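You operate a simulated robot arm through the tools that you are given. There is no shell and no other tool.

You are at the controls of a simulated robot arm. One attempt, no reset.

## Task
Square up the pallet: close both gaps, push both overhanging parcels in, lay parcel V36 across on top.
Fine: It bridges the seam between the two long brown parcels; the square brown ones stay put.

Only the result counts: the job must be done as asked and must still hold three seconds after the hand-in. Knocking over, shifting, dropping, spilling or breaking anything else fails it.

## Robot
A 6-joint arm with a two-finger gripper, fixed in place. Base frame: the origin is at the foot of the arm, x ahead of it, y to its left, z up; the work surface is at about z = 43.2. Readings come in cm, degrees, newtons and seconds.
It reaches about 129.8 cm from its shoulder. Its first joint turns from -149.0 to 149.0 degrees. Payload 1.57 kg.
The tool frame sits at the grasp point between the pads (the TCP): z along the fingers, y along the line on which they close. The tips reach 2.1 cm beyond it. Largest opening 7 cm; the body of the gripper starts 5 cm behind the TCP.
Orientation is that of the tool frame in the base frame, as a unit quaternion [w, x, y, z]. With the fingers straight down and closing along the base's y, the tool's x points along the base's -x, its y along +y and its z along -z.

## Interface
- The arm moves only by the tool jog_arm. Its argument "targets" is a list of rows, each a list of 3 entries, a list of its own where there are three numbers: the shift along the base's x, y, z in cm, then the turn, a rotation vector about the base's x, y, z in degrees, then the closure, from 0 (fully open) to 1 (shut). In form: [[[x, y, z], [ax, ay, az], jaw], ...]. A call has 1 to 20 rows; each row shifts and turns the commanded pose from where the row before left it. Rows are played at 5 a second. More than 5 cm and 8.6 degrees between two rows, or a gripper value outside its range, and nothing of the call is played. Where a pose cannot be reached the arm comes as near as it can. A force on the tool above 90 N (or 10 N above the force at the start of the call, whichever is more), or a blocked arm, ends the call early, and 0.2 s more pass. Each finger halts on what it meets, pressing with about 23 N; the grip force reading is that of the motor and also rises with nothing between the fingers. The clock runs only during rows and for 0.2 s after the last one: add rows that do not move to give the fingers time. It gives the time, the measured TCP pose, the force on the tool (base axes), the opening and the grip force at its end, in the units of the frame above (readings bear some noise), with the torque about the TCP (base axes, N m) and any sound that the robot's microphone picked up.
- Cameras (640 x 400 px; columns grow to the right, rows downward): "scene" is fixed at [39.93, 50.14, 116.19]; the picture's right is [0.60, 0.80, 0.00], its down [0.25, -0.18, -0.95] and it looks along [-0.77, 0.57, -0.31] (base axes); focal length 214 px, centre (320, 200). "wrist" rides on the gripper at [7.9, 0.4, -8.1] in the tool frame; the picture's right is [-0.05, 1.00, 0.00], its down [-0.67, -0.04, -0.75] and it looks along [-0.74, -0.04, 0.67] (tool axes); focal length 256 px, centre (320, 200).
- snapshot(camera): a new picture of that camera. It takes no simulated time.
- move_column(by): slides the trunk up (or, below 0, down) by that many cm; the arm rides with it, the base frame stays. It gives what a move gives, with no picture.
- measure_at(camera, pixels): there is no depth. For up to 12 entries [column, row, z] of the newest picture of that camera ("zoom" is the newest enlarged one), the place [x, y] in the base frame at which the ray of that pixel passes the height z, good to about 0.2 cm, but the place of the scene camera against the robot may be out by one fixed shift of up to 2.5 cm in any direction. It takes no simulated time.
- zoom(camera, box): a new picture of the part [left, top, right, bottom] of that camera's present view, enlarged. It takes no simulated time.
- close_job(): hands the job in; it is judged then, once.

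Leave the gripper open and the arm clear of the work at the hand-in unless told otherwise.

The tools are called after "Emit:" as a command line: name --argument value ..., lists and objects as JSON in quotes. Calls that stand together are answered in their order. jog_arm: Moves the arm, as the interface text tells. Its arguments: {"type":"object","properties":{"targets":{"type":"array","items":{"type":"array"}}},"required":["targets"]} The other tools are called the same way: move_column (by) slides the trunk up or down; snapshot (camera) takes a picture; measure_at (camera, pixels) gives the place at which the rays of pixels pass given heights; zoom (camera, box) takes an enlarged picture of a part of a camera's view; close_job () hands the job in.

At the start:

```text
clock: 0.0
position: [19.04, 70.02, 109.95]
ee_rot: [0.0, 0.0, 1.0, 0.0]
ft_force: [-0.7, 0.2, 0.3]
ft_torque: [-0.01, 0.01, 0.02]
width: 7.0
grip_force: 0.0
trunk travel left (down, up): [-78.1, 18.9]
```

scene: 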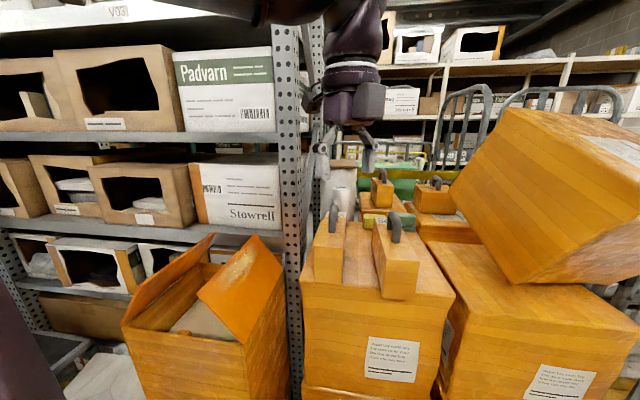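
wrist: 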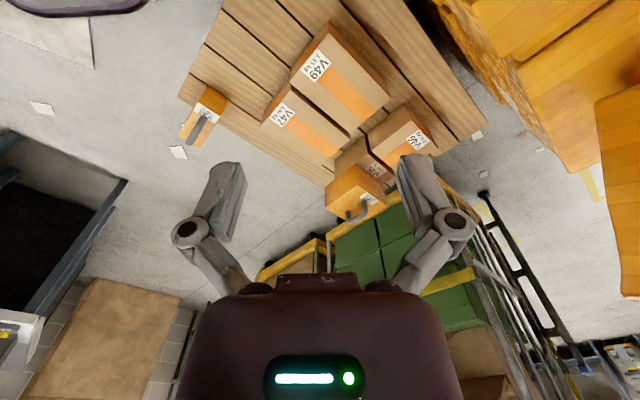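

I'll start with enlarged views. The wrist picture shows a wooden pallet with parcels around columns 180-430, rows 20-230. The scene picture shows the gripper near (370,140), with parcels that have handles.

Emit:
zoom --camera "wrist" --box '[160, 0, 480, 240]'

Emit:
zoom --camera "scene" --box '[280, 130, 500, 300]'

```text
1.67 times, centred on (320, 120) of wrist
```

zoom: 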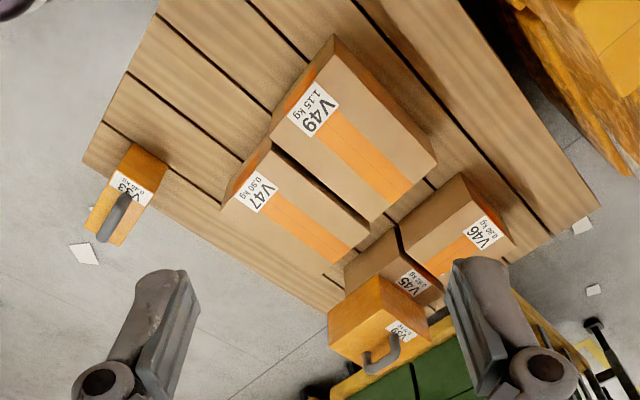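

```text
2.35 times, centred on (390, 215) of scene
```

zoom: 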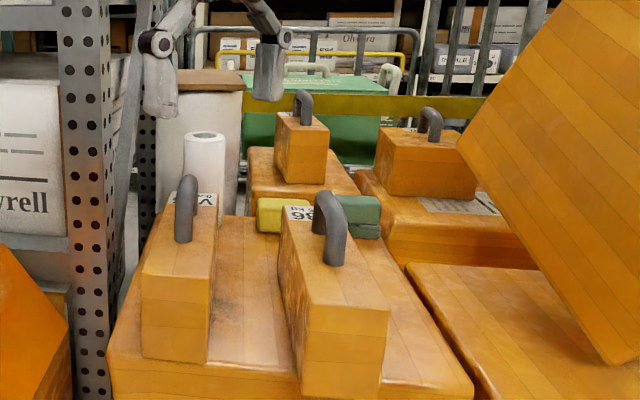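

The wrist picture shows V49, V47, V46 and V45 on the pallet, with V33 and V39 as handled parcels at the edges. The scene zoom shows several handled blocks, one of them possibly labelled V36. I'll enlarge the labels and measure some wrist pixels.

Emit:
zoom --camera "scene" --box '[300, 160, 430, 240]'

Emit:
zoom --camera "wrist" --box '[160, 70, 260, 170]'

Emit:
zoom --camera "wrist" --box '[310, 100, 450, 230]'

Emit:
zoom --camera "wrist" --box '[240, 10, 400, 170]'

Emit:
measure_at --camera "wrist" --pixels '[[178, 98, 43.2], [320, 187, 43.2], [225, 0, 43.2], [486, 123, 43.2], [181, 135, 43.2], [320, 75, 43.2], [387, 98, 43.2], [330, 20, 43.2]]'

```text
4.92 times, centred on (365, 200) of scene
```

zoom: 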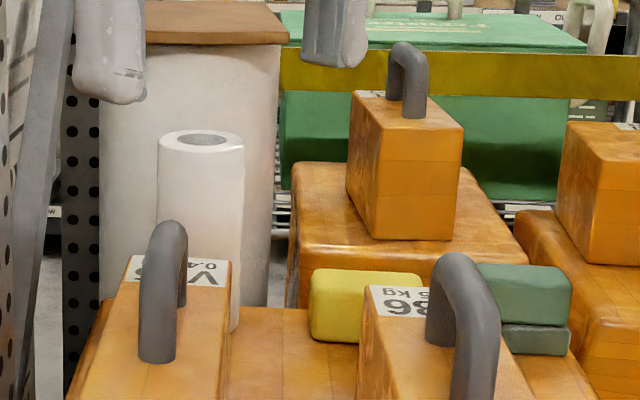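

```text
4.00 times, centred on (210, 120) of wrist
```

zoom: 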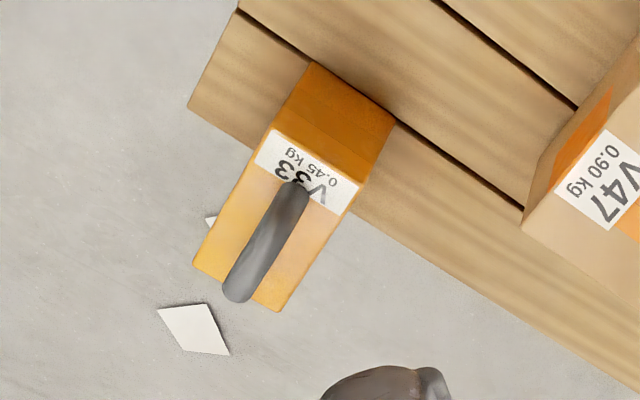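

```text
3.08 times, centred on (380, 165) of wrist
```

zoom: 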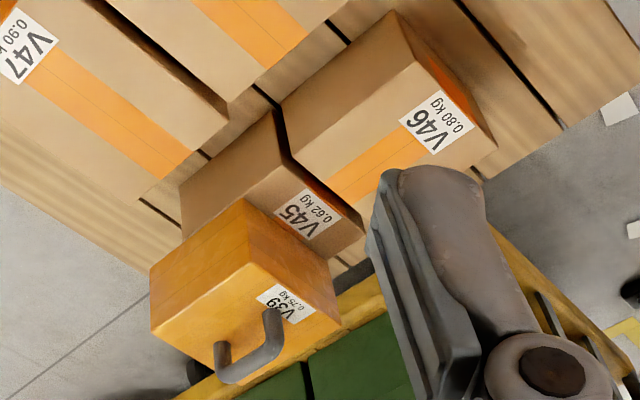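

```text
2.50 times, centred on (320, 90) of wrist
```

zoom: 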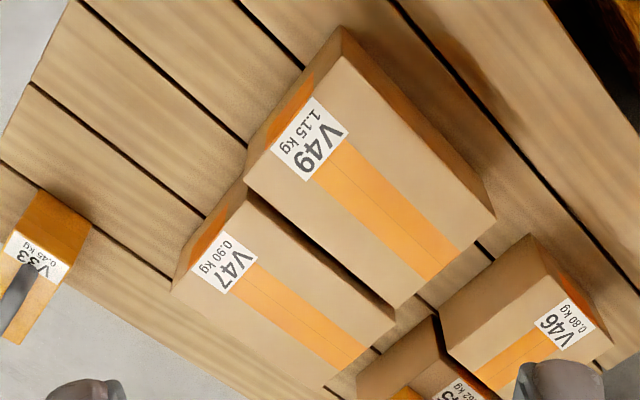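

```text
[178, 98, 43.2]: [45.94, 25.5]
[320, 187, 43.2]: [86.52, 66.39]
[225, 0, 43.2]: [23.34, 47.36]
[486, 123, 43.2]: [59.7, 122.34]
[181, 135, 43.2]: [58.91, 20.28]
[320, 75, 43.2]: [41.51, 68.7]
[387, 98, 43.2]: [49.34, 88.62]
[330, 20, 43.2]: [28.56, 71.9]
```

The pallet measures about 80 × 60 cm and is turned 45° to the base, with its top at about 43.2. V36 isn't identified for certain yet, so I'll enlarge the labels in the scene view.

Emit:
zoom --camera "scene" --box '[360, 205, 410, 236]'

Emit:
zoom --camera "scene" --box '[315, 200, 365, 231]'

Emit:
zoom --camera "scene" --box '[300, 200, 480, 312]'

Emit:
zoom --camera "scene" --box '[350, 160, 480, 241]'

```text
12.80 times, centred on (385, 220) of scene
```

zoom: 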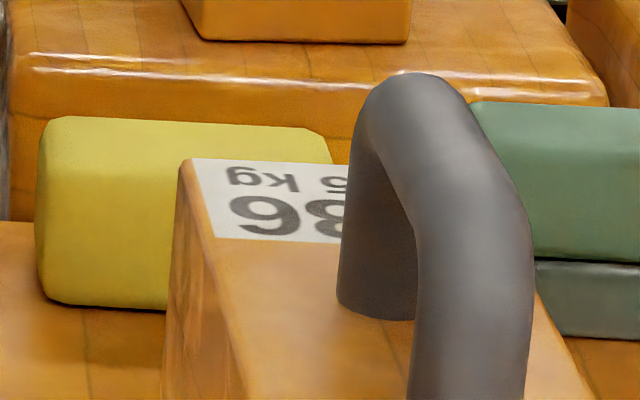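

```text
12.80 times, centred on (340, 216) of scene
```

zoom: 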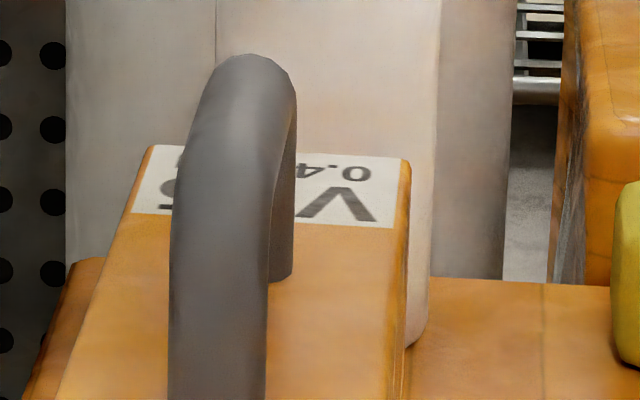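

```text
3.56 times, centred on (390, 256) of scene
```

zoom: 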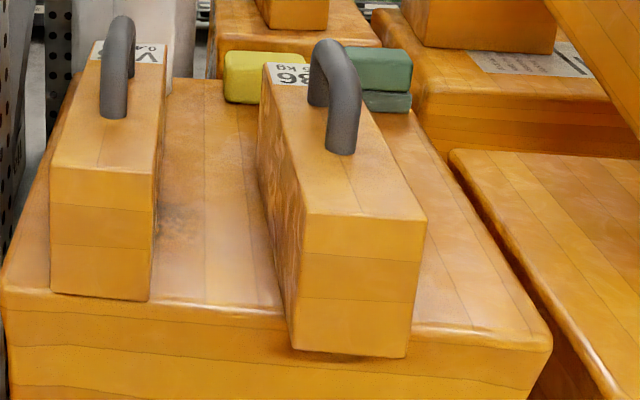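

```text
4.92 times, centred on (415, 200) of scene
```

zoom: 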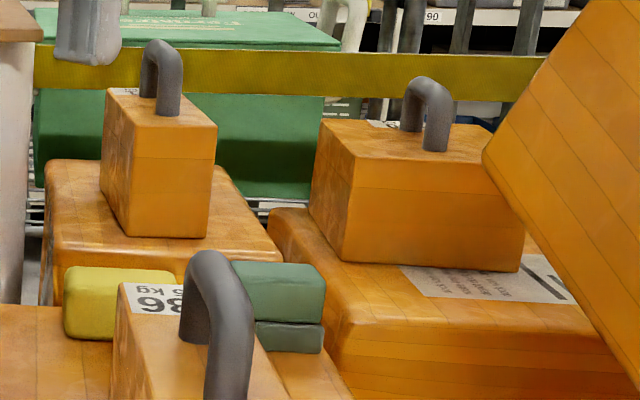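

The middle block's label reads upside-down as "?6, ?5 kg", which could be V36 or V86. The left block's reads "V5?/V3?, 0.4? kg". I can't settle this from here, so I'll turn the gripper 90° about z so the wrist camera faces +y, towards those blocks.

Emit:
jog_arm --targets '[[[0, 0, 0], [0, 0, 8.2], 0], [[0, 0, 0], [0, 0, 8.2], 0], [[0, 0, 0], [0, 0, 8.2], 0], [[0, 0, 0], [0, 0, 8.2], 0], [[0, 0, 0], [0, 0, 8.2], 0]]'

Emit:
snapshot --camera "wrist"

Emit:
snapshot --camera "scene"

```text
clock: 1.2
position: [19.17, 70.03, 110.07]
ee_rot: [0.0, -0.352, 0.936, 0.001]
ft_force: [0.4, 0.4, -1.1]
ft_torque: [0.01, 0.02, -0.02]
width: 7.02
grip_force: 0.1
trunk travel left (down, up): [-78.1, 18.9]
```

```text
taken
```

wrist: 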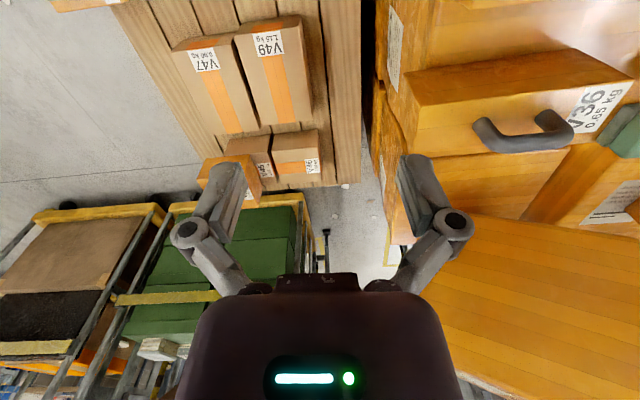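

```text
taken
```

scene: 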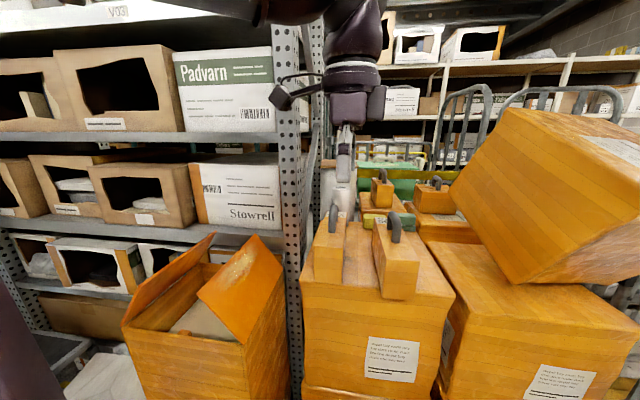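

V36 (0.65 kg) is now readable in the wrist view around (540,100), lying on the big crate. The pallet is squared to this view. I'll enlarge both areas.

Emit:
zoom --camera "wrist" --box '[370, 20, 640, 190]'

Emit:
zoom --camera "wrist" --box '[120, 0, 370, 210]'

Emit:
measure_at --camera "wrist" --pixels '[[361, 184, 43.2], [361, 0, 43.2], [110, 0, 43.2], [410, 160, 75], [560, 150, 85], [590, 125, 85], [525, 45, 85], [405, 75, 85]]'

```text
2.35 times, centred on (505, 105) of wrist
```

zoom: 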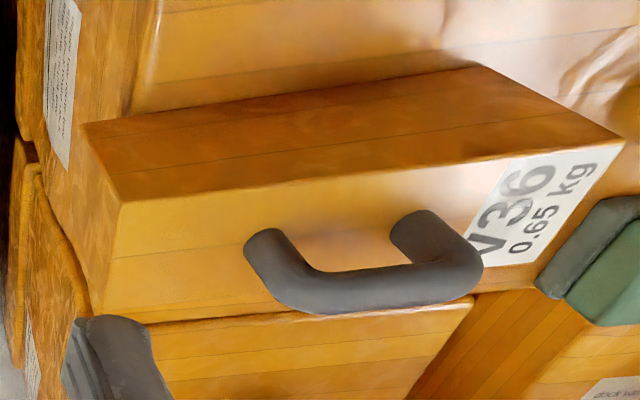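

```text
1.90 times, centred on (245, 105) of wrist
```

zoom: 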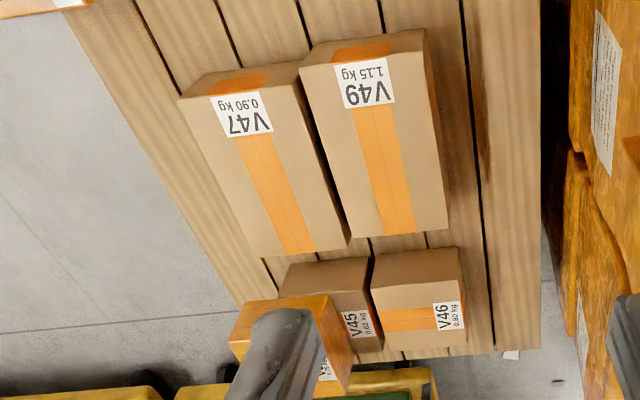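

```text
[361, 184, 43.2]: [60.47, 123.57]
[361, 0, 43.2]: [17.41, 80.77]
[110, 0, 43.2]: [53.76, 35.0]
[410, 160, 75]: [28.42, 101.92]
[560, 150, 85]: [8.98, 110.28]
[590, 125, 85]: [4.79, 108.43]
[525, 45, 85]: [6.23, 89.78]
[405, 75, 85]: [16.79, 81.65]
```

In this view V36 is a long block with its handle facing up. On the pallet, V47 and V49 are side by side, with V45 and V46 beyond them at the far edge. V39 stands near (235,175). To see the gaps and overhangs closer to top-down, I'll carry the camera out over the pallet at the present height.

Emit:
jog_arm --targets '[[[4.6, 0.5, 0], [0, 0, 0], 0], [[4.6, 0.5, 0], [0, 0, 0], 0], [[4.6, 0.5, 0], [0, 0, 0], 0], [[4.6, 0.5, 0], [0, 0, 0], 0], [[4.6, 0.5, 0], [0, 0, 0], 0]]'

Emit:
snapshot --camera "wrist"

Emit:
snapshot --camera "scene"

```text
clock: 2.4
position: [42.24, 72.67, 109.95]
ee_rot: [0.0, -0.351, 0.937, 0.001]
ft_force: [0.9, -0.5, 0.1]
ft_torque: [-0.01, 0.03, 0.01]
width: 7.02
grip_force: 0.1
trunk travel left (down, up): [-78.1, 18.9]
```

```text
taken
```

wrist: 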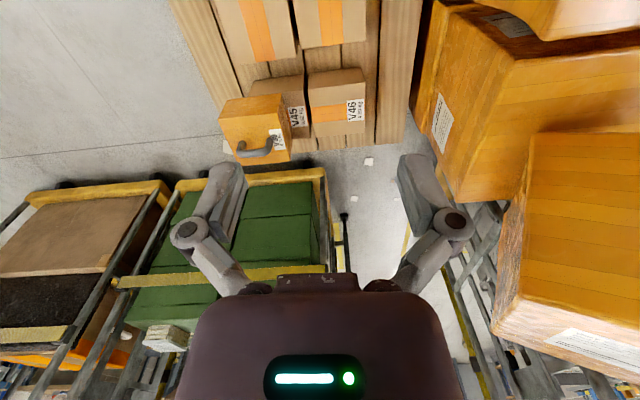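

```text
taken
```

scene: 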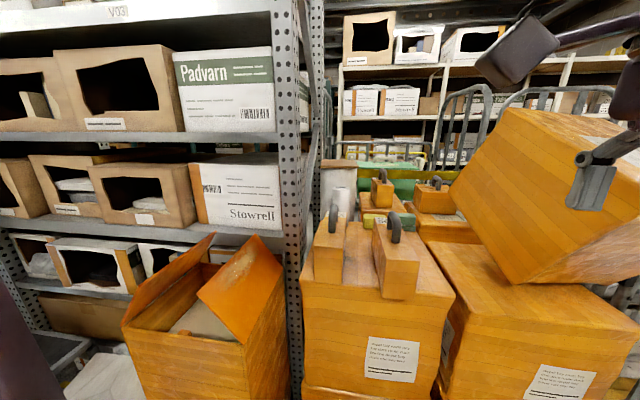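

V39 is near (255,130) and hides the pallet edge. I'll go about 20 cm further along the pallet for a steeper view of that corner.

Emit:
jog_arm --targets '[[[4, 2, 0], [0, 0, 0], 0], [[4, 2, 0], [0, 0, 0], 0], [[4, 2, 0], [0, 0, 0], 0], [[4, 2, 0], [0, 0, 0], 0], [[4, 2, 0], [0, 0, 0], 0]]'

Emit:
zoom --camera "wrist" --box '[160, 0, 420, 170]'

Emit:
snapshot --camera "wrist"

```text
clock: 3.6
position: [62.19, 82.37, 109.91]
ee_rot: [-0.001, -0.35, 0.937, 0.0]
ft_force: [-0.3, -0.9, 0.7]
ft_torque: [-0.02, -0.02, -0.03]
width: 7.0
grip_force: 0.0
trunk travel left (down, up): [-78.1, 18.9]
```

```text
2.35 times, centred on (290, 85) of wrist
```

zoom: 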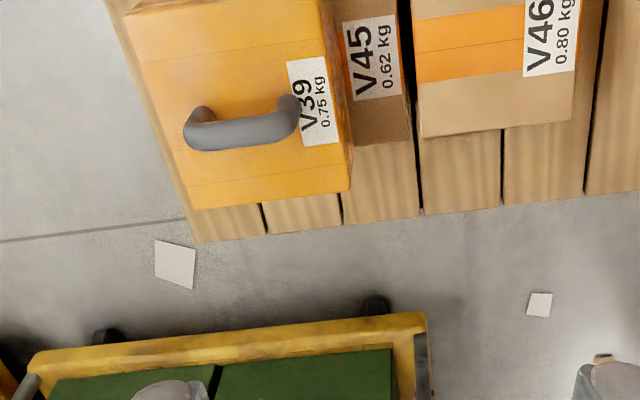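

```text
taken
```

wrist: 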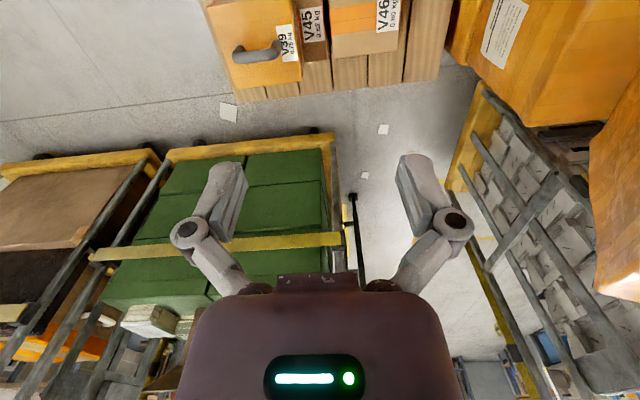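

V39 nearly touches V45 and sits over the near-left pallet edge. I'll measure its top corners at several heights, along with the pallet edge and the V46/V45 corners.

Emit:
measure_at --camera "wrist" --pixels '[[236.9, 89.2, 50], [236.9, 89.2, 60], [302.7, 80.7, 50], [302.7, 80.7, 60], [236.9, 102.8, 43.2], [199, 0, 43.2], [448, 80, 43.2], [398, 50, 50], [398, 50, 60], [333, 58, 50], [333, 58, 60], [356, 0, 50]]'

```text
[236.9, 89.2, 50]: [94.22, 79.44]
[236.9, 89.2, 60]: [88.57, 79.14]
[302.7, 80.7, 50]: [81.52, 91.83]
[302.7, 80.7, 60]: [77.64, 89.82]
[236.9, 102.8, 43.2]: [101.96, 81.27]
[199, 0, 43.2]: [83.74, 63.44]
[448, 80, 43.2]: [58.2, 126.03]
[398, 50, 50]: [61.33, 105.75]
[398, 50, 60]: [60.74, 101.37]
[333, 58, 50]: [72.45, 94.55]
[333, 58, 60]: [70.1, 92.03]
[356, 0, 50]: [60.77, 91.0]
```

The V39 top looks higher than 60, so I need a lower side view to understand how it's stacked. I'll back off towards the near pallet edge and come down to z≈85, looking along the pallet.

Emit:
jog_arm --targets '[[[-1.25, -3.25, -3.1], [0, 0, 0], 0], [[-1.25, -3.25, -3.1], [0, 0, 0], 0], [[-1.25, -3.25, -3.1], [0, 0, 0], 0], [[-1.25, -3.25, -3.1], [0, 0, 0], 0], [[-1.25, -3.25, -3.1], [0, 0, 0], 0], [[-1.25, -3.25, -3.1], [0, 0, 0], 0], [[-1.25, -3.25, -3.1], [0, 0, 0], 0], [[-1.25, -3.25, -3.1], [0, 0, 0], 0]]'

Emit:
snapshot --camera "wrist"

Emit:
zoom --camera "wrist" --box '[160, 0, 480, 200]'

```text
clock: 5.4
position: [52.19, 56.39, 109.91]
ee_rot: [0.0, -0.35, 0.937, 0.0]
ft_force: [0.0, 0.1, 0.2]
ft_torque: [0.03, -0.05, -0.02]
width: 7.02
grip_force: 0.0
out of reach, approached as far as the arm can: row 1, 2, 3, 4, 5, 6, 7, 8
trunk travel left (down, up): [-78.1, 18.9]
```

```text
taken
```

wrist: 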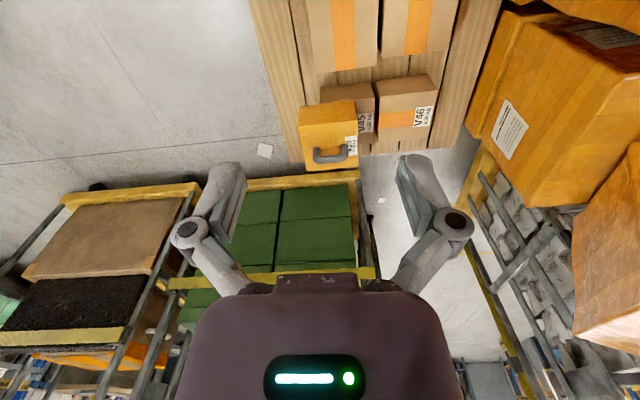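

```text
2.00 times, centred on (320, 100) of wrist
```

zoom: 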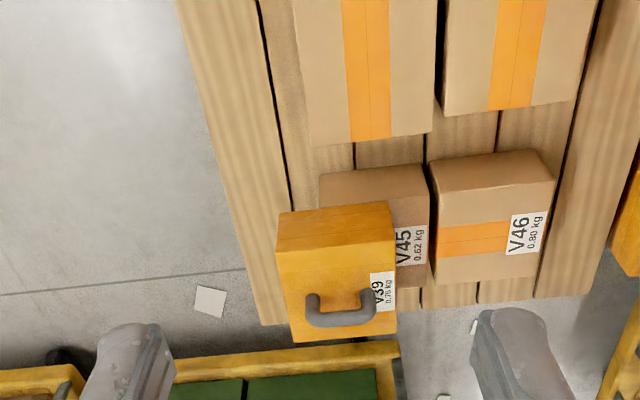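

The arm itself won't go lower here, so height has to come from the trunk. In this view V39 appears to rest on top of V45 and stick out towards the near-left. I'll lower the trunk by 20 cm (TCP to z≈90, well above everything) for a closer look.

Emit:
move_column --by -20

Emit:
snapshot --camera "wrist"

Emit:
zoom --camera "wrist" --box '[200, 30, 460, 200]'

Emit:
snapshot --camera "scene"

```text
clock: 7.6
position: [52.47, 56.56, 89.92]
ee_rot: [0.001, -0.35, 0.937, 0.0]
ft_force: [-0.4, 0.5, -0.6]
ft_torque: [-0.01, 0.01, 0.01]
width: 7.0
grip_force: 0.1
trunk travel left (down, up): [-58.1, 38.9]
```

```text
taken
```

wrist: 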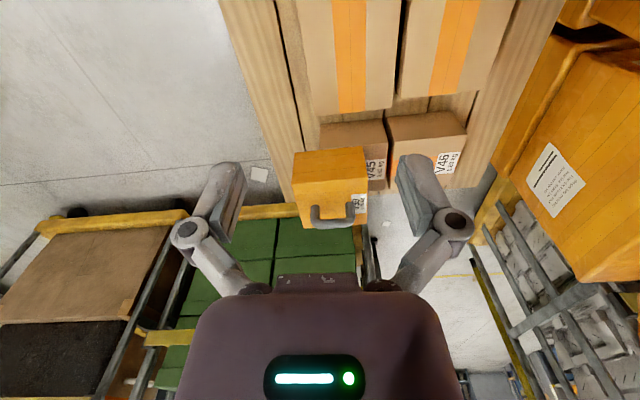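

```text
2.35 times, centred on (330, 115) of wrist
```

zoom: 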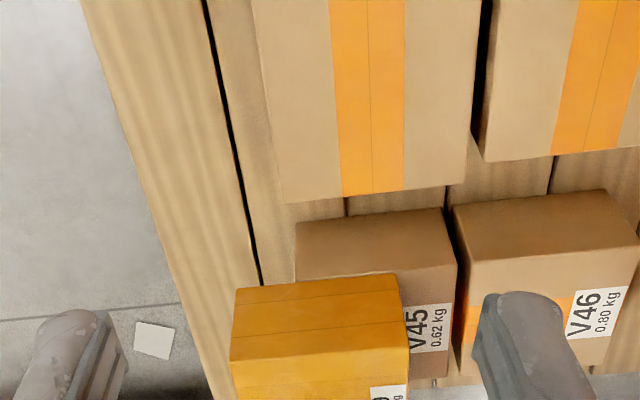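

```text
taken
```

scene: 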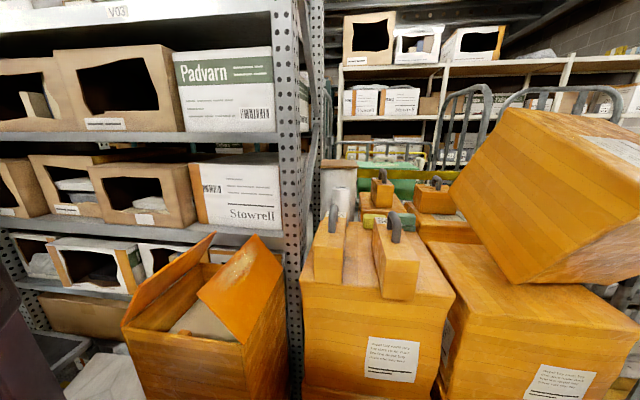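

V39 sits on V45. I'll take tighter zooms here for precise pixel positions and then triangulate against another trunk height.

Emit:
zoom --camera "wrist" --box '[280, 90, 480, 215]'

Emit:
zoom --camera "wrist" --box '[280, 0, 480, 125]'

Emit:
zoom --camera "wrist" --box '[240, 120, 400, 220]'

```text
3.20 times, centred on (380, 152) of wrist
```

zoom: 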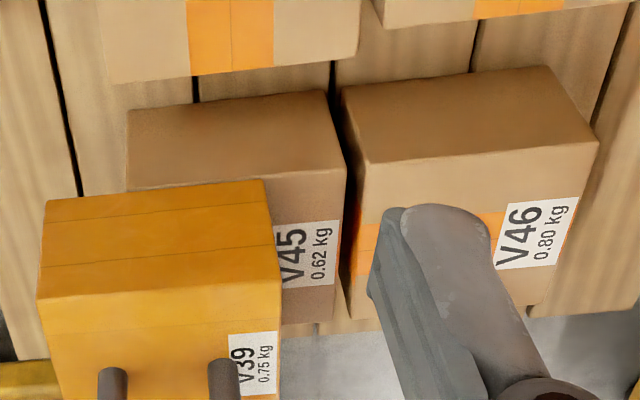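

```text
3.20 times, centred on (380, 62) of wrist
```

zoom: 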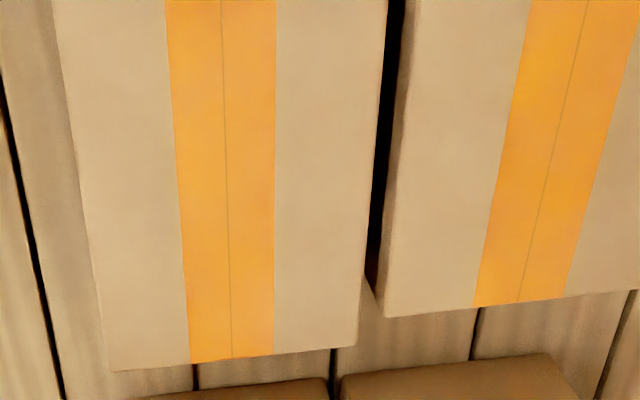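

```text
4.00 times, centred on (320, 170) of wrist
```

zoom: 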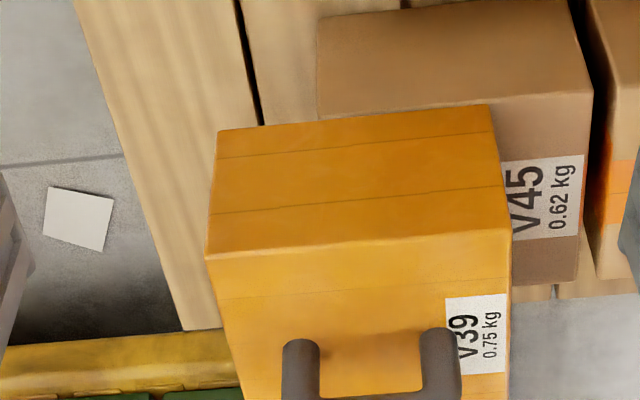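

I'll measure these box-edge pixels at candidate heights: 43.2 for bottom edges on the pallet, and several trial heights for top edges.

Emit:
measure_at --camera "wrist" --pixels '[[319.7, 124.5, 43.2], [381.6, 118, 43.2], [386.9, 117.3, 43.2], [451.3, 110.4, 43.2], [319.5, 149.5, 51], [388.1, 142.3, 51], [319.5, 149.5, 54], [388.1, 142.3, 54], [393.4, 140.8, 51], [466.9, 133.6, 51], [393.4, 140.8, 54], [466.9, 133.6, 54]]'

Emit:
measure_at --camera "wrist" --pixels '[[293.75, 152.5, 51], [362.5, 146.25, 51], [293.75, 152.5, 54], [362.5, 146.25, 54], [291.75, 184.25, 60], [367.5, 177.5, 60], [291.75, 184.25, 64], [367.5, 177.5, 64], [315, 115.1, 54], [391, 107.9, 54], [400.3, 98.6, 54], [394, 87, 43.2]]'

```text
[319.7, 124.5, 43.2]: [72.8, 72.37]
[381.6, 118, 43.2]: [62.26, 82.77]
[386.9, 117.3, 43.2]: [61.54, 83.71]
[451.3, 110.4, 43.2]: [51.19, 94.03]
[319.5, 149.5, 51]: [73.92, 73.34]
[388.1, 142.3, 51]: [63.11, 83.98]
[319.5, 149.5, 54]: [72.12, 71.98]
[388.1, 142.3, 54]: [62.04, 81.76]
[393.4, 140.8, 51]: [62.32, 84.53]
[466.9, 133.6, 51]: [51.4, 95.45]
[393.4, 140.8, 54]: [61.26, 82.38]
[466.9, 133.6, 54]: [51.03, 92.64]
```

```text
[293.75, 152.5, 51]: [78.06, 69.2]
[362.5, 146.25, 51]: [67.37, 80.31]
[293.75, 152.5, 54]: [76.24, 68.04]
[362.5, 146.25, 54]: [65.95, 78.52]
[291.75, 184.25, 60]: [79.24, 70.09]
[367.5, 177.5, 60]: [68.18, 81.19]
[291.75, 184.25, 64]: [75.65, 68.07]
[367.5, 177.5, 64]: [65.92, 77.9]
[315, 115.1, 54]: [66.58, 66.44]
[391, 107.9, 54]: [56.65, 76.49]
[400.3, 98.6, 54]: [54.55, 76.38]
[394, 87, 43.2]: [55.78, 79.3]
```

Working in pallet axes (p along the pallet, q across it), V45 and V46 have their near faces at p≈102.6 and are 10 cm tall. V39 sits on V45 and overhangs it about 5.7 cm towards −q. V47 and V49 end at p≈94, so there's a gap of roughly 8 cm to the squares. Next I'll look at the near ends and V33 by backing the arm off 25 cm.

Emit:
jog_arm --targets '[[[-3.5, -3.5, 0], [0, 0, 0], 0], [[-3.5, -3.5, 0], [0, 0, 0], 0], [[-3.5, -3.5, 0], [0, 0, 0], 0], [[-3.5, -3.5, 0], [0, 0, 0], 0], [[-3.5, -3.5, 0], [0, 0, 0], 0]]'

Emit:
snapshot --camera "wrist"

Emit:
zoom --camera "wrist" --box '[220, 0, 480, 162]'

```text
clock: 8.8
position: [34.58, 38.92, 89.94]
ee_rot: [0.001, -0.35, 0.937, 0.0]
ft_force: [1.2, 1.0, 0.8]
ft_torque: [-0.01, 0.02, -0.04]
width: 6.99
grip_force: 0.0
trunk travel left (down, up): [-58.1, 38.9]
```

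```text
taken
```

wrist: 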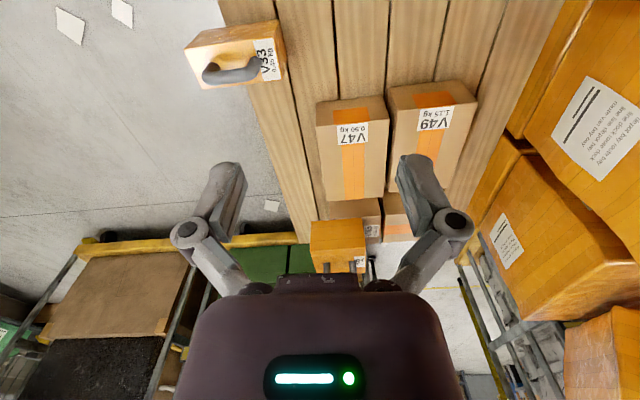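

```text
2.46 times, centred on (350, 81) of wrist
```

zoom: 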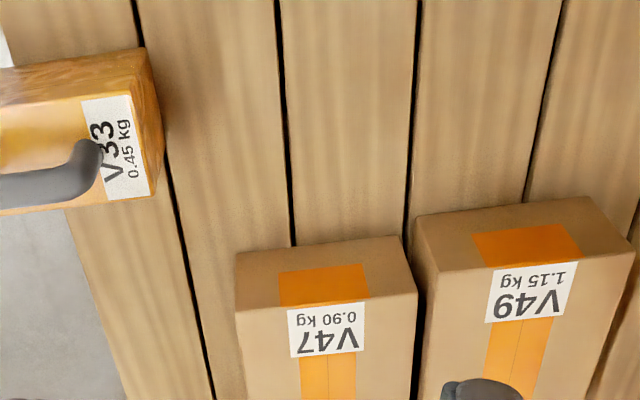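

V33's label shows at (265,60), with the parcel sticking out past the pallet's near-left edge. The near faces of V47 and V49 are visible. I'll zoom in finely.

Emit:
zoom --camera "wrist" --box '[300, 60, 492, 180]'

Emit:
zoom --camera "wrist" --box '[170, 0, 330, 100]'

Emit:
zoom --camera "wrist" --box '[300, 160, 460, 260]'

Emit:
measure_at --camera "wrist" --pixels '[[315.5, 103.3, 43.2], [382.5, 95.6, 43.2], [316.3, 126.5, 53], [389.4, 118.8, 53], [388.6, 88.3, 43.2], [460.5, 79.8, 43.2], [392.7, 110.7, 53], [477.2, 102.5, 53], [316.3, 126.5, 50], [389.4, 118.8, 50], [392.7, 110.7, 50], [477.2, 102.5, 50]]'

```text
3.33 times, centred on (396, 120) of wrist
```

zoom: 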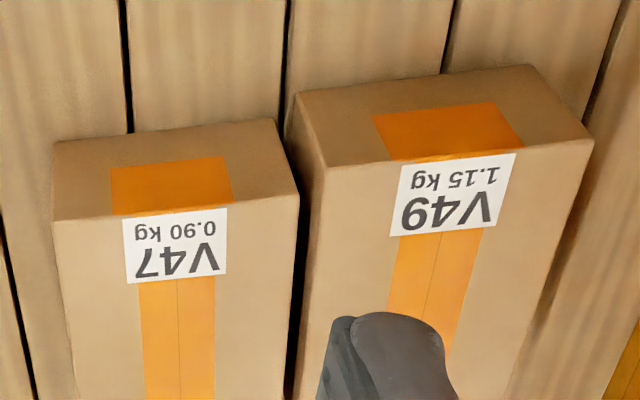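

```text
4.00 times, centred on (250, 50) of wrist
```

zoom: 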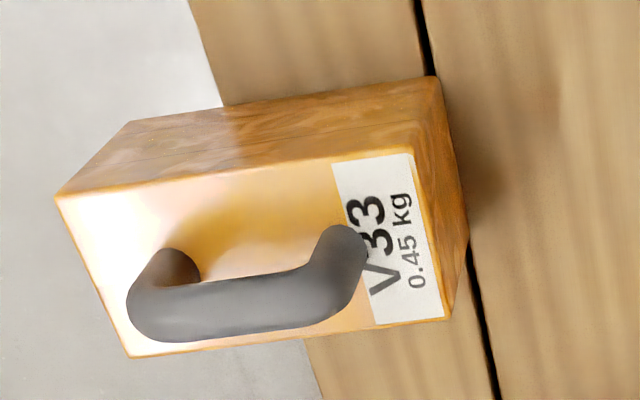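

```text
4.00 times, centred on (380, 210) of wrist
```

zoom: 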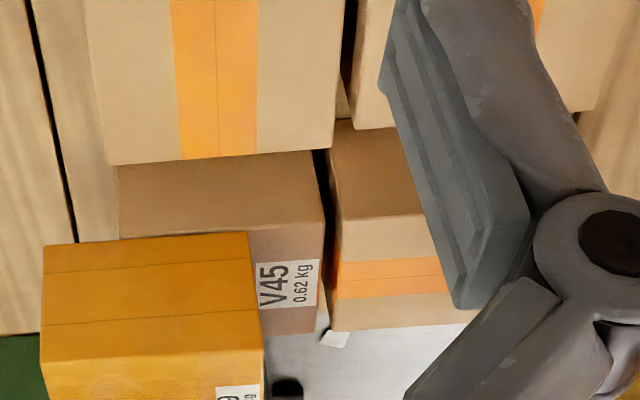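

```text
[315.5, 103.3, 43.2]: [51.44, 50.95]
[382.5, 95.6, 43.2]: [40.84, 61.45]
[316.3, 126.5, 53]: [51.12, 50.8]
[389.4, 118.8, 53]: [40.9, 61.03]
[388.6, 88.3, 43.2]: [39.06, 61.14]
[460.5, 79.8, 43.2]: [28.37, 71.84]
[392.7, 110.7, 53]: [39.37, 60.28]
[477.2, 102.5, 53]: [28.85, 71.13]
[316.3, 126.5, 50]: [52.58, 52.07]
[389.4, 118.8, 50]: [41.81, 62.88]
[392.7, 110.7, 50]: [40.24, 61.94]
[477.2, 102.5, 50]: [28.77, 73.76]
```

V47 and V49 are each pulled back from their square partners, with gaps of about 8 and 9.7 cm; those are the two gaps. The seam between them is about 1.1 cm, the same as between V45 and V46. Next I'll measure V33's corners.

Emit:
measure_at --camera "wrist" --pixels '[[203.25, 30, 43.2], [278, 19, 43.2], [287, 60, 43.2], [183.75, 48.75, 53.2], [273, 38, 53.2], [281.25, 80, 53.2], [202, 89.25, 53.2], [273, 38, 50], [281.25, 80, 50], [202, 89.25, 50], [225.5, 26, 43.2], [326, 400, 43.2]]'

Emit:
measure_at --camera "wrist" --pixels '[[329.5, 201, 53], [383, 197, 53], [387.5, 181.5, 53], [387, 172, 43.2], [330, 200, 53], [329.5, 206, 43.2], [380, 201, 43.2], [381, 200, 43.2]]'

```text
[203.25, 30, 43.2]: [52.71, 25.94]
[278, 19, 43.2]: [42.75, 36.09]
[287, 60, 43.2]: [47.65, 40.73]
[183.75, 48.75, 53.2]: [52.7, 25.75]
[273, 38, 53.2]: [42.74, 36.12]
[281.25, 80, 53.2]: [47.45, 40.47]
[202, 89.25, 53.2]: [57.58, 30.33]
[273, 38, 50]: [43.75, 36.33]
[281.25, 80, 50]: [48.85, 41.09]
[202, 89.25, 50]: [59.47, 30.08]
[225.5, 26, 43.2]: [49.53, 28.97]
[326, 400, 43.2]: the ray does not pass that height
```

```text
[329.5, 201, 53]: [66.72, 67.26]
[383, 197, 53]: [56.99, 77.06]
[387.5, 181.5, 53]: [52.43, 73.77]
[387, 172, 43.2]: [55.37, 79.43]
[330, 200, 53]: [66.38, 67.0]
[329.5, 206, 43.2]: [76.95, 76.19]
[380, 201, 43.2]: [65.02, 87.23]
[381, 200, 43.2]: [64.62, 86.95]
```

V33 spans q from −19 to −4.8, so it hangs 4.5 cm past the pallet edge at q=−14.5. Everything is squared to the pallet axes. Next I'll examine V36 by raising the trunk 20 cm, moving back and turning the camera towards +y.

Emit:
move_column --by 20

Emit:
jog_arm --targets '[[[-2.8, 4, 0], [0, 0, 6.1], 0], [[-2.8, 4, 0], [0, 0, 6.1], 0], [[-2.8, 4, 0], [0, 0, 6.1], 0], [[-2.8, 4, 0], [0, 0, 6.1], 0], [[-2.8, 4, 0], [0, 0, 6.1], 0], [[-2.8, 4, 0], [0, 0, 6.1], 0], [[-2.8, 4, 0], [0, 0, 6.1], 0], [[-2.8, 4, 0], [0, 0, 6.1], 0]]'

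Emit:
snapshot --camera "wrist"

Emit:
snapshot --camera "scene"

```text
clock: 10.9
position: [34.65, 39.07, 110.02]
ee_rot: [0.0, -0.35, 0.937, 0.0]
ft_force: [-0.5, -0.3, -0.6]
ft_torque: [0.02, -0.01, -0.01]
width: 7.01
grip_force: 0.1
trunk travel left (down, up): [-78.1, 18.9]
```

```text
clock: 12.7
position: [12.28, 71.45, 109.86]
ee_rot: [0.0, -0.707, 0.707, -0.001]
ft_force: [0.9, 0.3, 0.0]
ft_torque: [0.01, -0.04, 0.01]
width: 7.0
grip_force: 0.1
trunk travel left (down, up): [-78.1, 18.9]
```

```text
taken
```

wrist: 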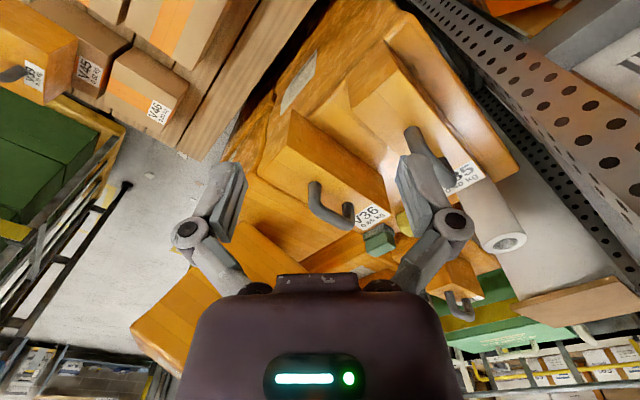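

```text
taken
```

scene: 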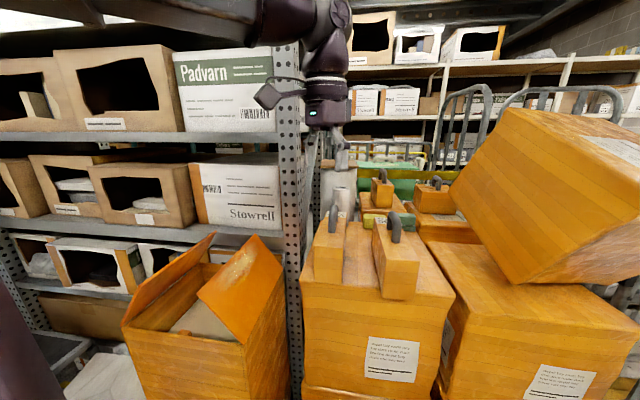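

V36 and its neighbour V35 (a look-alike) are both visible, along with a small yellow block, a green block, and a tall white roll next to them. I'll enlarge and measure.

Emit:
zoom --camera "wrist" --box '[230, 0, 530, 260]'

Emit:
zoom --camera "wrist" --box '[240, 90, 420, 270]'

Emit:
zoom --camera "wrist" --box '[340, 0, 540, 125]'

```text
1.54 times, centred on (380, 130) of wrist
```

zoom: 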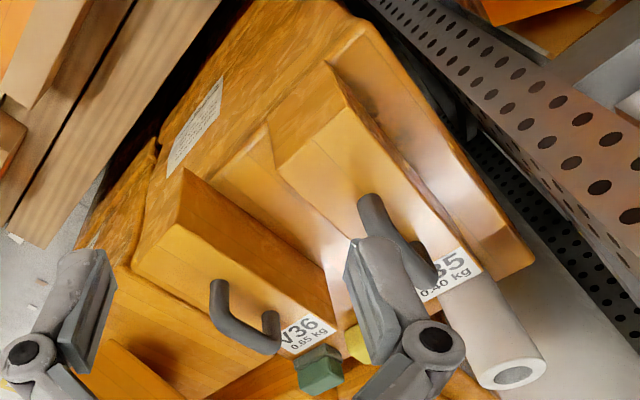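

```text
2.22 times, centred on (330, 180) of wrist
```

zoom: 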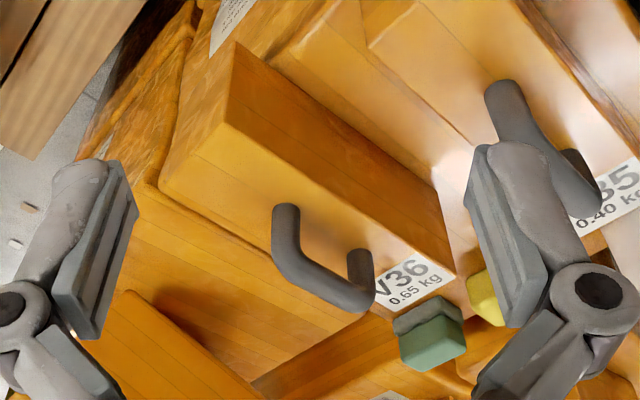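

```text
3.20 times, centred on (440, 62) of wrist
```

zoom: 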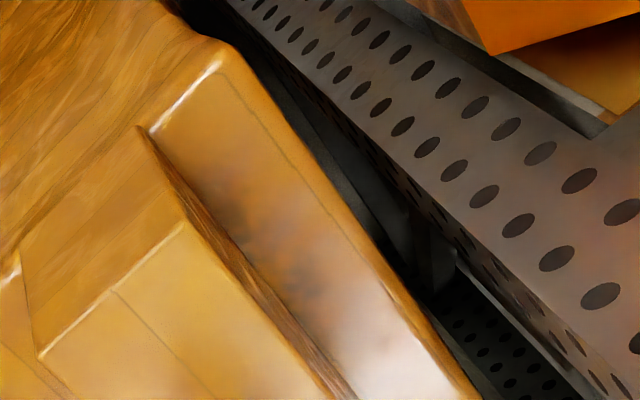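

V36's long side already runs across the pallet direction, and its handle bar runs the same way. I'll take a finer zoom for its corners.

Emit:
zoom --camera "wrist" --box '[250, 90, 410, 190]'

Emit:
zoom --camera "wrist" --box '[300, 160, 428, 240]'

```text
4.00 times, centred on (330, 140) of wrist
```

zoom: 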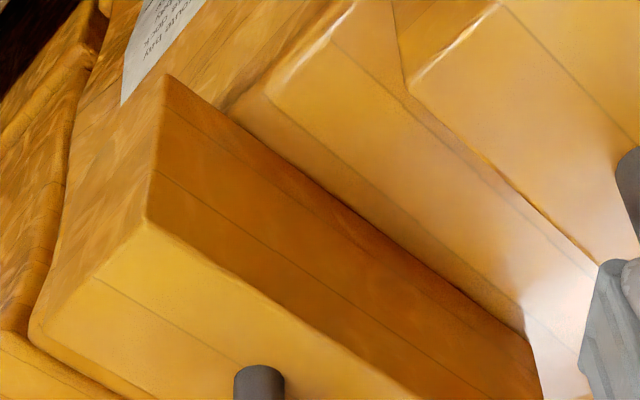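

```text
5.00 times, centred on (364, 200) of wrist
```

zoom: 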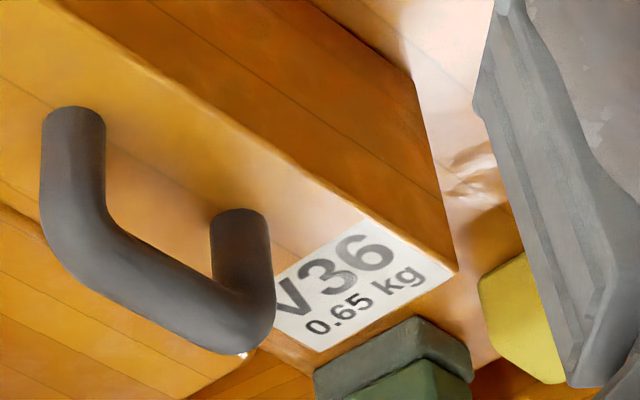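

I'll measure V36's corner pixels at several heights, to intersect with a second view from a different trunk height.

Emit:
measure_at --camera "wrist" --pixels '[[291.25, 108.75, 70], [291.25, 108.75, 80], [382.4, 175, 70], [382.4, 175, 80], [286.75, 144.25, 80], [286.75, 144.25, 90], [391.4, 214.4, 80], [391.4, 214.4, 90], [258.75, 175, 80], [258.75, 175, 90], [363, 230, 80], [363, 230, 90]]'

Emit:
move_column --by -10

Emit:
snapshot --camera "wrist"

Emit:
zoom --camera "wrist" --box '[230, 110, 422, 230]'

Emit:
zoom --camera "wrist" --box '[300, 180, 428, 260]'

```text
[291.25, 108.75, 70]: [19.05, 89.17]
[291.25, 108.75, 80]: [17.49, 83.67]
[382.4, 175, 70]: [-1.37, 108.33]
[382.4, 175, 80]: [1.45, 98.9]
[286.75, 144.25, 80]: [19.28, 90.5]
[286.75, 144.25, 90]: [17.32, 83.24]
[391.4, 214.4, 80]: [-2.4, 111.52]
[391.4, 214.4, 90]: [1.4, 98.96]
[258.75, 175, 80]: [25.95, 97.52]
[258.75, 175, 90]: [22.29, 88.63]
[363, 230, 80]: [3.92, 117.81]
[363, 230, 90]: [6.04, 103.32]
```

```text
clock: 14.1
position: [12.44, 71.2, 99.98]
ee_rot: [0.0, -0.706, 0.708, 0.0]
ft_force: [0.4, 0.8, 0.1]
ft_torque: [-0.01, 0.0, 0.01]
width: 7.0
grip_force: 0.1
trunk travel left (down, up): [-68.1, 28.9]
```

```text
taken
```

wrist: 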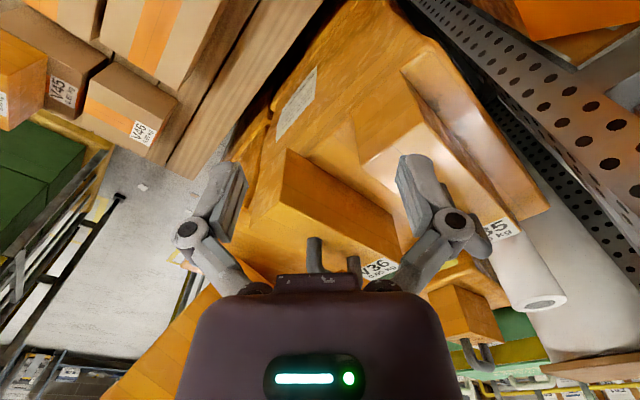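

```text
3.33 times, centred on (326, 170) of wrist
```

zoom: 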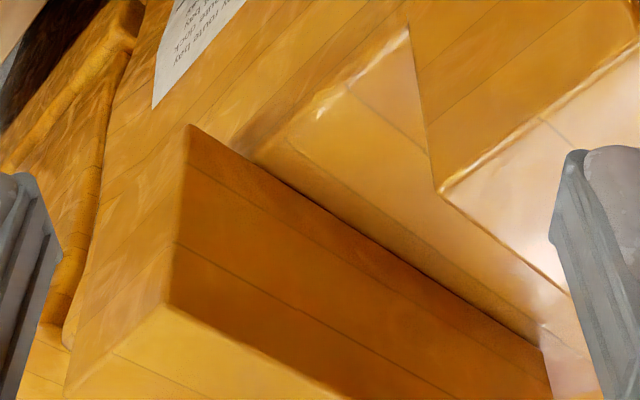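

```text
5.00 times, centred on (364, 220) of wrist
```

zoom: 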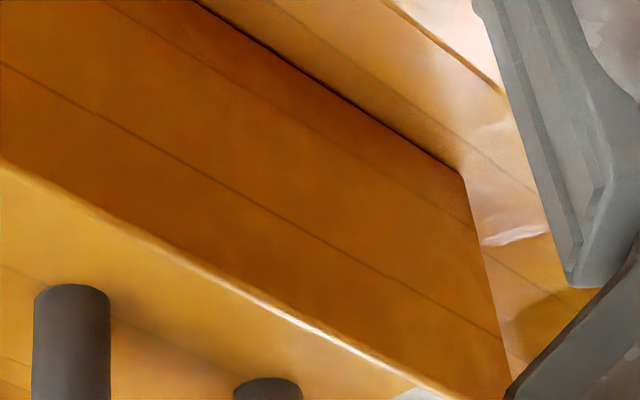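

Emit:
measure_at --camera "wrist" --pixels '[[286.1, 148.1, 70], [286.1, 148.1, 75], [286.1, 148.1, 80], [392.6, 215.2, 70], [392.6, 215.2, 75], [392.6, 215.2, 80], [279.5, 200.9, 80], [279.5, 200.9, 85], [279.5, 200.9, 90], [249.5, 227, 80], [249.5, 227, 85], [249.5, 227, 90]]'

```text
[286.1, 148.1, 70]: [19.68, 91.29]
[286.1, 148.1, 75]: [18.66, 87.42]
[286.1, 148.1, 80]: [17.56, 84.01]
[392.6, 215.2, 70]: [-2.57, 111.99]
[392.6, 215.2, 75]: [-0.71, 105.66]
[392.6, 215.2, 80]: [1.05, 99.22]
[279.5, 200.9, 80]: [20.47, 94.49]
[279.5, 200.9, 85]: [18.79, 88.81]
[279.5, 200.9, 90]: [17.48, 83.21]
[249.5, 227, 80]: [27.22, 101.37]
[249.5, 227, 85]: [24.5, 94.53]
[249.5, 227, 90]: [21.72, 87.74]
```

V36 spans about p 70.8–77.9 and q 46.6–68.3. Its bottom is near z≈81 and its top near 90.5, and its near end pokes out past the crate edge. Next I'll measure its handle legs in this view (near (314,238) and (354,256)).

Emit:
measure_at --camera "wrist" --pixels '[[314.4, 238, 90.5], [353.6, 256.4, 90.5], [307, 240, 90.5], [322, 240, 90.5]]'

Emit:
zoom --camera "scene" --box '[365, 205, 425, 305]'

Emit:
zoom --camera "scene" --box '[300, 200, 460, 300]'

```text
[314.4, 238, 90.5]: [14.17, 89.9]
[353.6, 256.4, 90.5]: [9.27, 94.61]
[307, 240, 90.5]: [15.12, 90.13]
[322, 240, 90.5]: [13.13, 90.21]
```

```text
4.00 times, centred on (395, 255) of scene
```

zoom: 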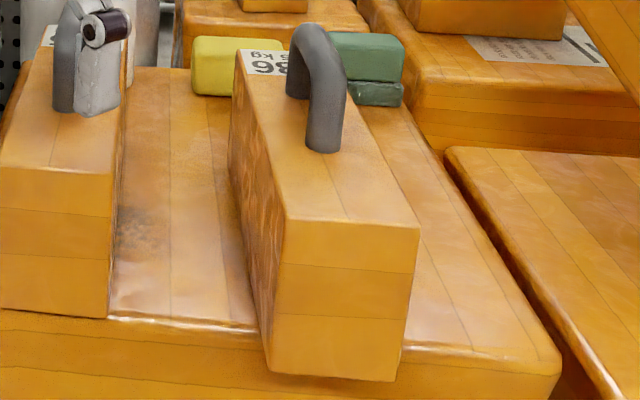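

```text
4.00 times, centred on (380, 250) of scene
```

zoom: 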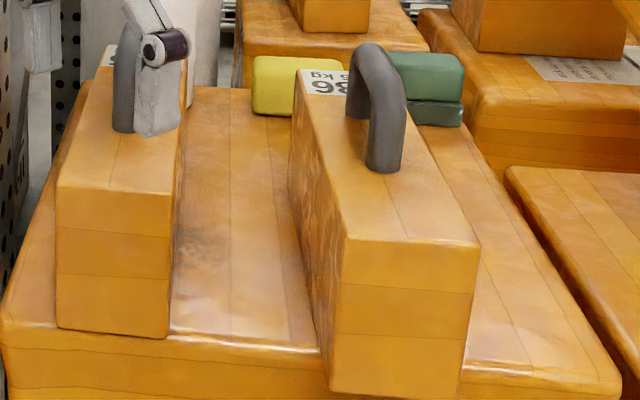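

The handle is centred on V36 (legs at q≈53.5 and 60.3, p≈73.9), so a central grip will hang level. Before working, I'll test vertical jogging with 2 cm up and then down again, since the earlier downward jog was refused.

Emit:
jog_arm --targets '[[[0, 0, 2], [0, 0, 0], 0], [[0, 0, 0], [0, 0, 0], 0]]'

Emit:
jog_arm --targets '[[[0, 0, -2], [0, 0, 0], 0], [[0, 0, 0], [0, 0, 0], 0]]'

Emit:
jog_arm --targets '[[[0, 0, -1], [0, 0, 0], 0], [[0, 0, 0], [0, 0, 0], 0]]'

```text
clock: 14.7
position: [12.42, 71.32, 99.99]
ee_rot: [0.0, -0.706, 0.708, 0.0]
ft_force: [-0.2, 0.4, 0.1]
ft_torque: [0.02, 0.03, -0.03]
width: 7.02
grip_force: 0.1
out of reach, approached as far as the arm can: row 1
trunk travel left (down, up): [-68.1, 28.9]
```

```text
clock: 15.3
position: [12.35, 71.32, 99.97]
ee_rot: [0.0, -0.705, 0.709, 0.0]
ft_force: [0.0, -0.5, 0.1]
ft_torque: [0.0, -0.02, -0.04]
width: 7.0
grip_force: 0.1
out of reach, approached as far as the arm can: row 1
trunk travel left (down, up): [-68.1, 28.9]
```

```text
clock: 15.9
position: [12.35, 71.17, 99.81]
ee_rot: [0.0, -0.705, 0.709, -0.001]
ft_force: [0.1, 0.1, 0.0]
ft_torque: [0.01, -0.02, 0.0]
width: 7.02
grip_force: 0.1
out of reach, approached as far as the arm can: row 1
trunk travel left (down, up): [-68.1, 28.9]
```

The arm only moves horizontally and all height comes from the trunk. Before lowering, I need to know where the arm links are, so I'll check the scene picture for the dark arm parts at top and lower left.

Emit:
snapshot --camera "scene"

Emit:
zoom --camera "scene" --box '[180, 0, 440, 162]'

Emit:
zoom --camera "scene" --box '[0, 200, 320, 400]'

```text
taken
```

scene: 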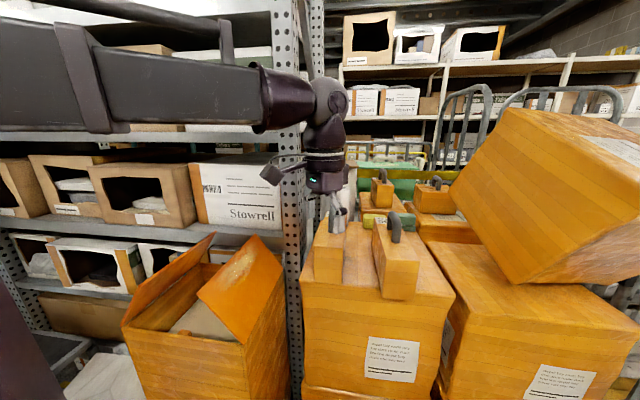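

```text
2.46 times, centred on (310, 81) of scene
```

zoom: 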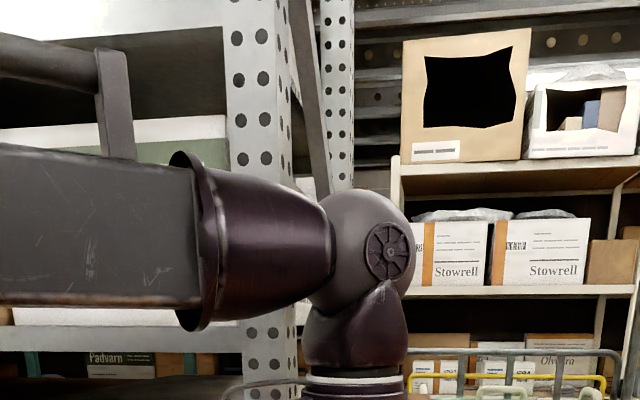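

```text
2.00 times, centred on (160, 300) of scene
```

zoom: 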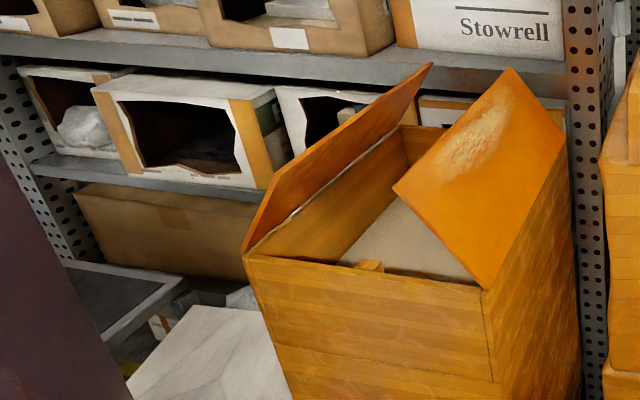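

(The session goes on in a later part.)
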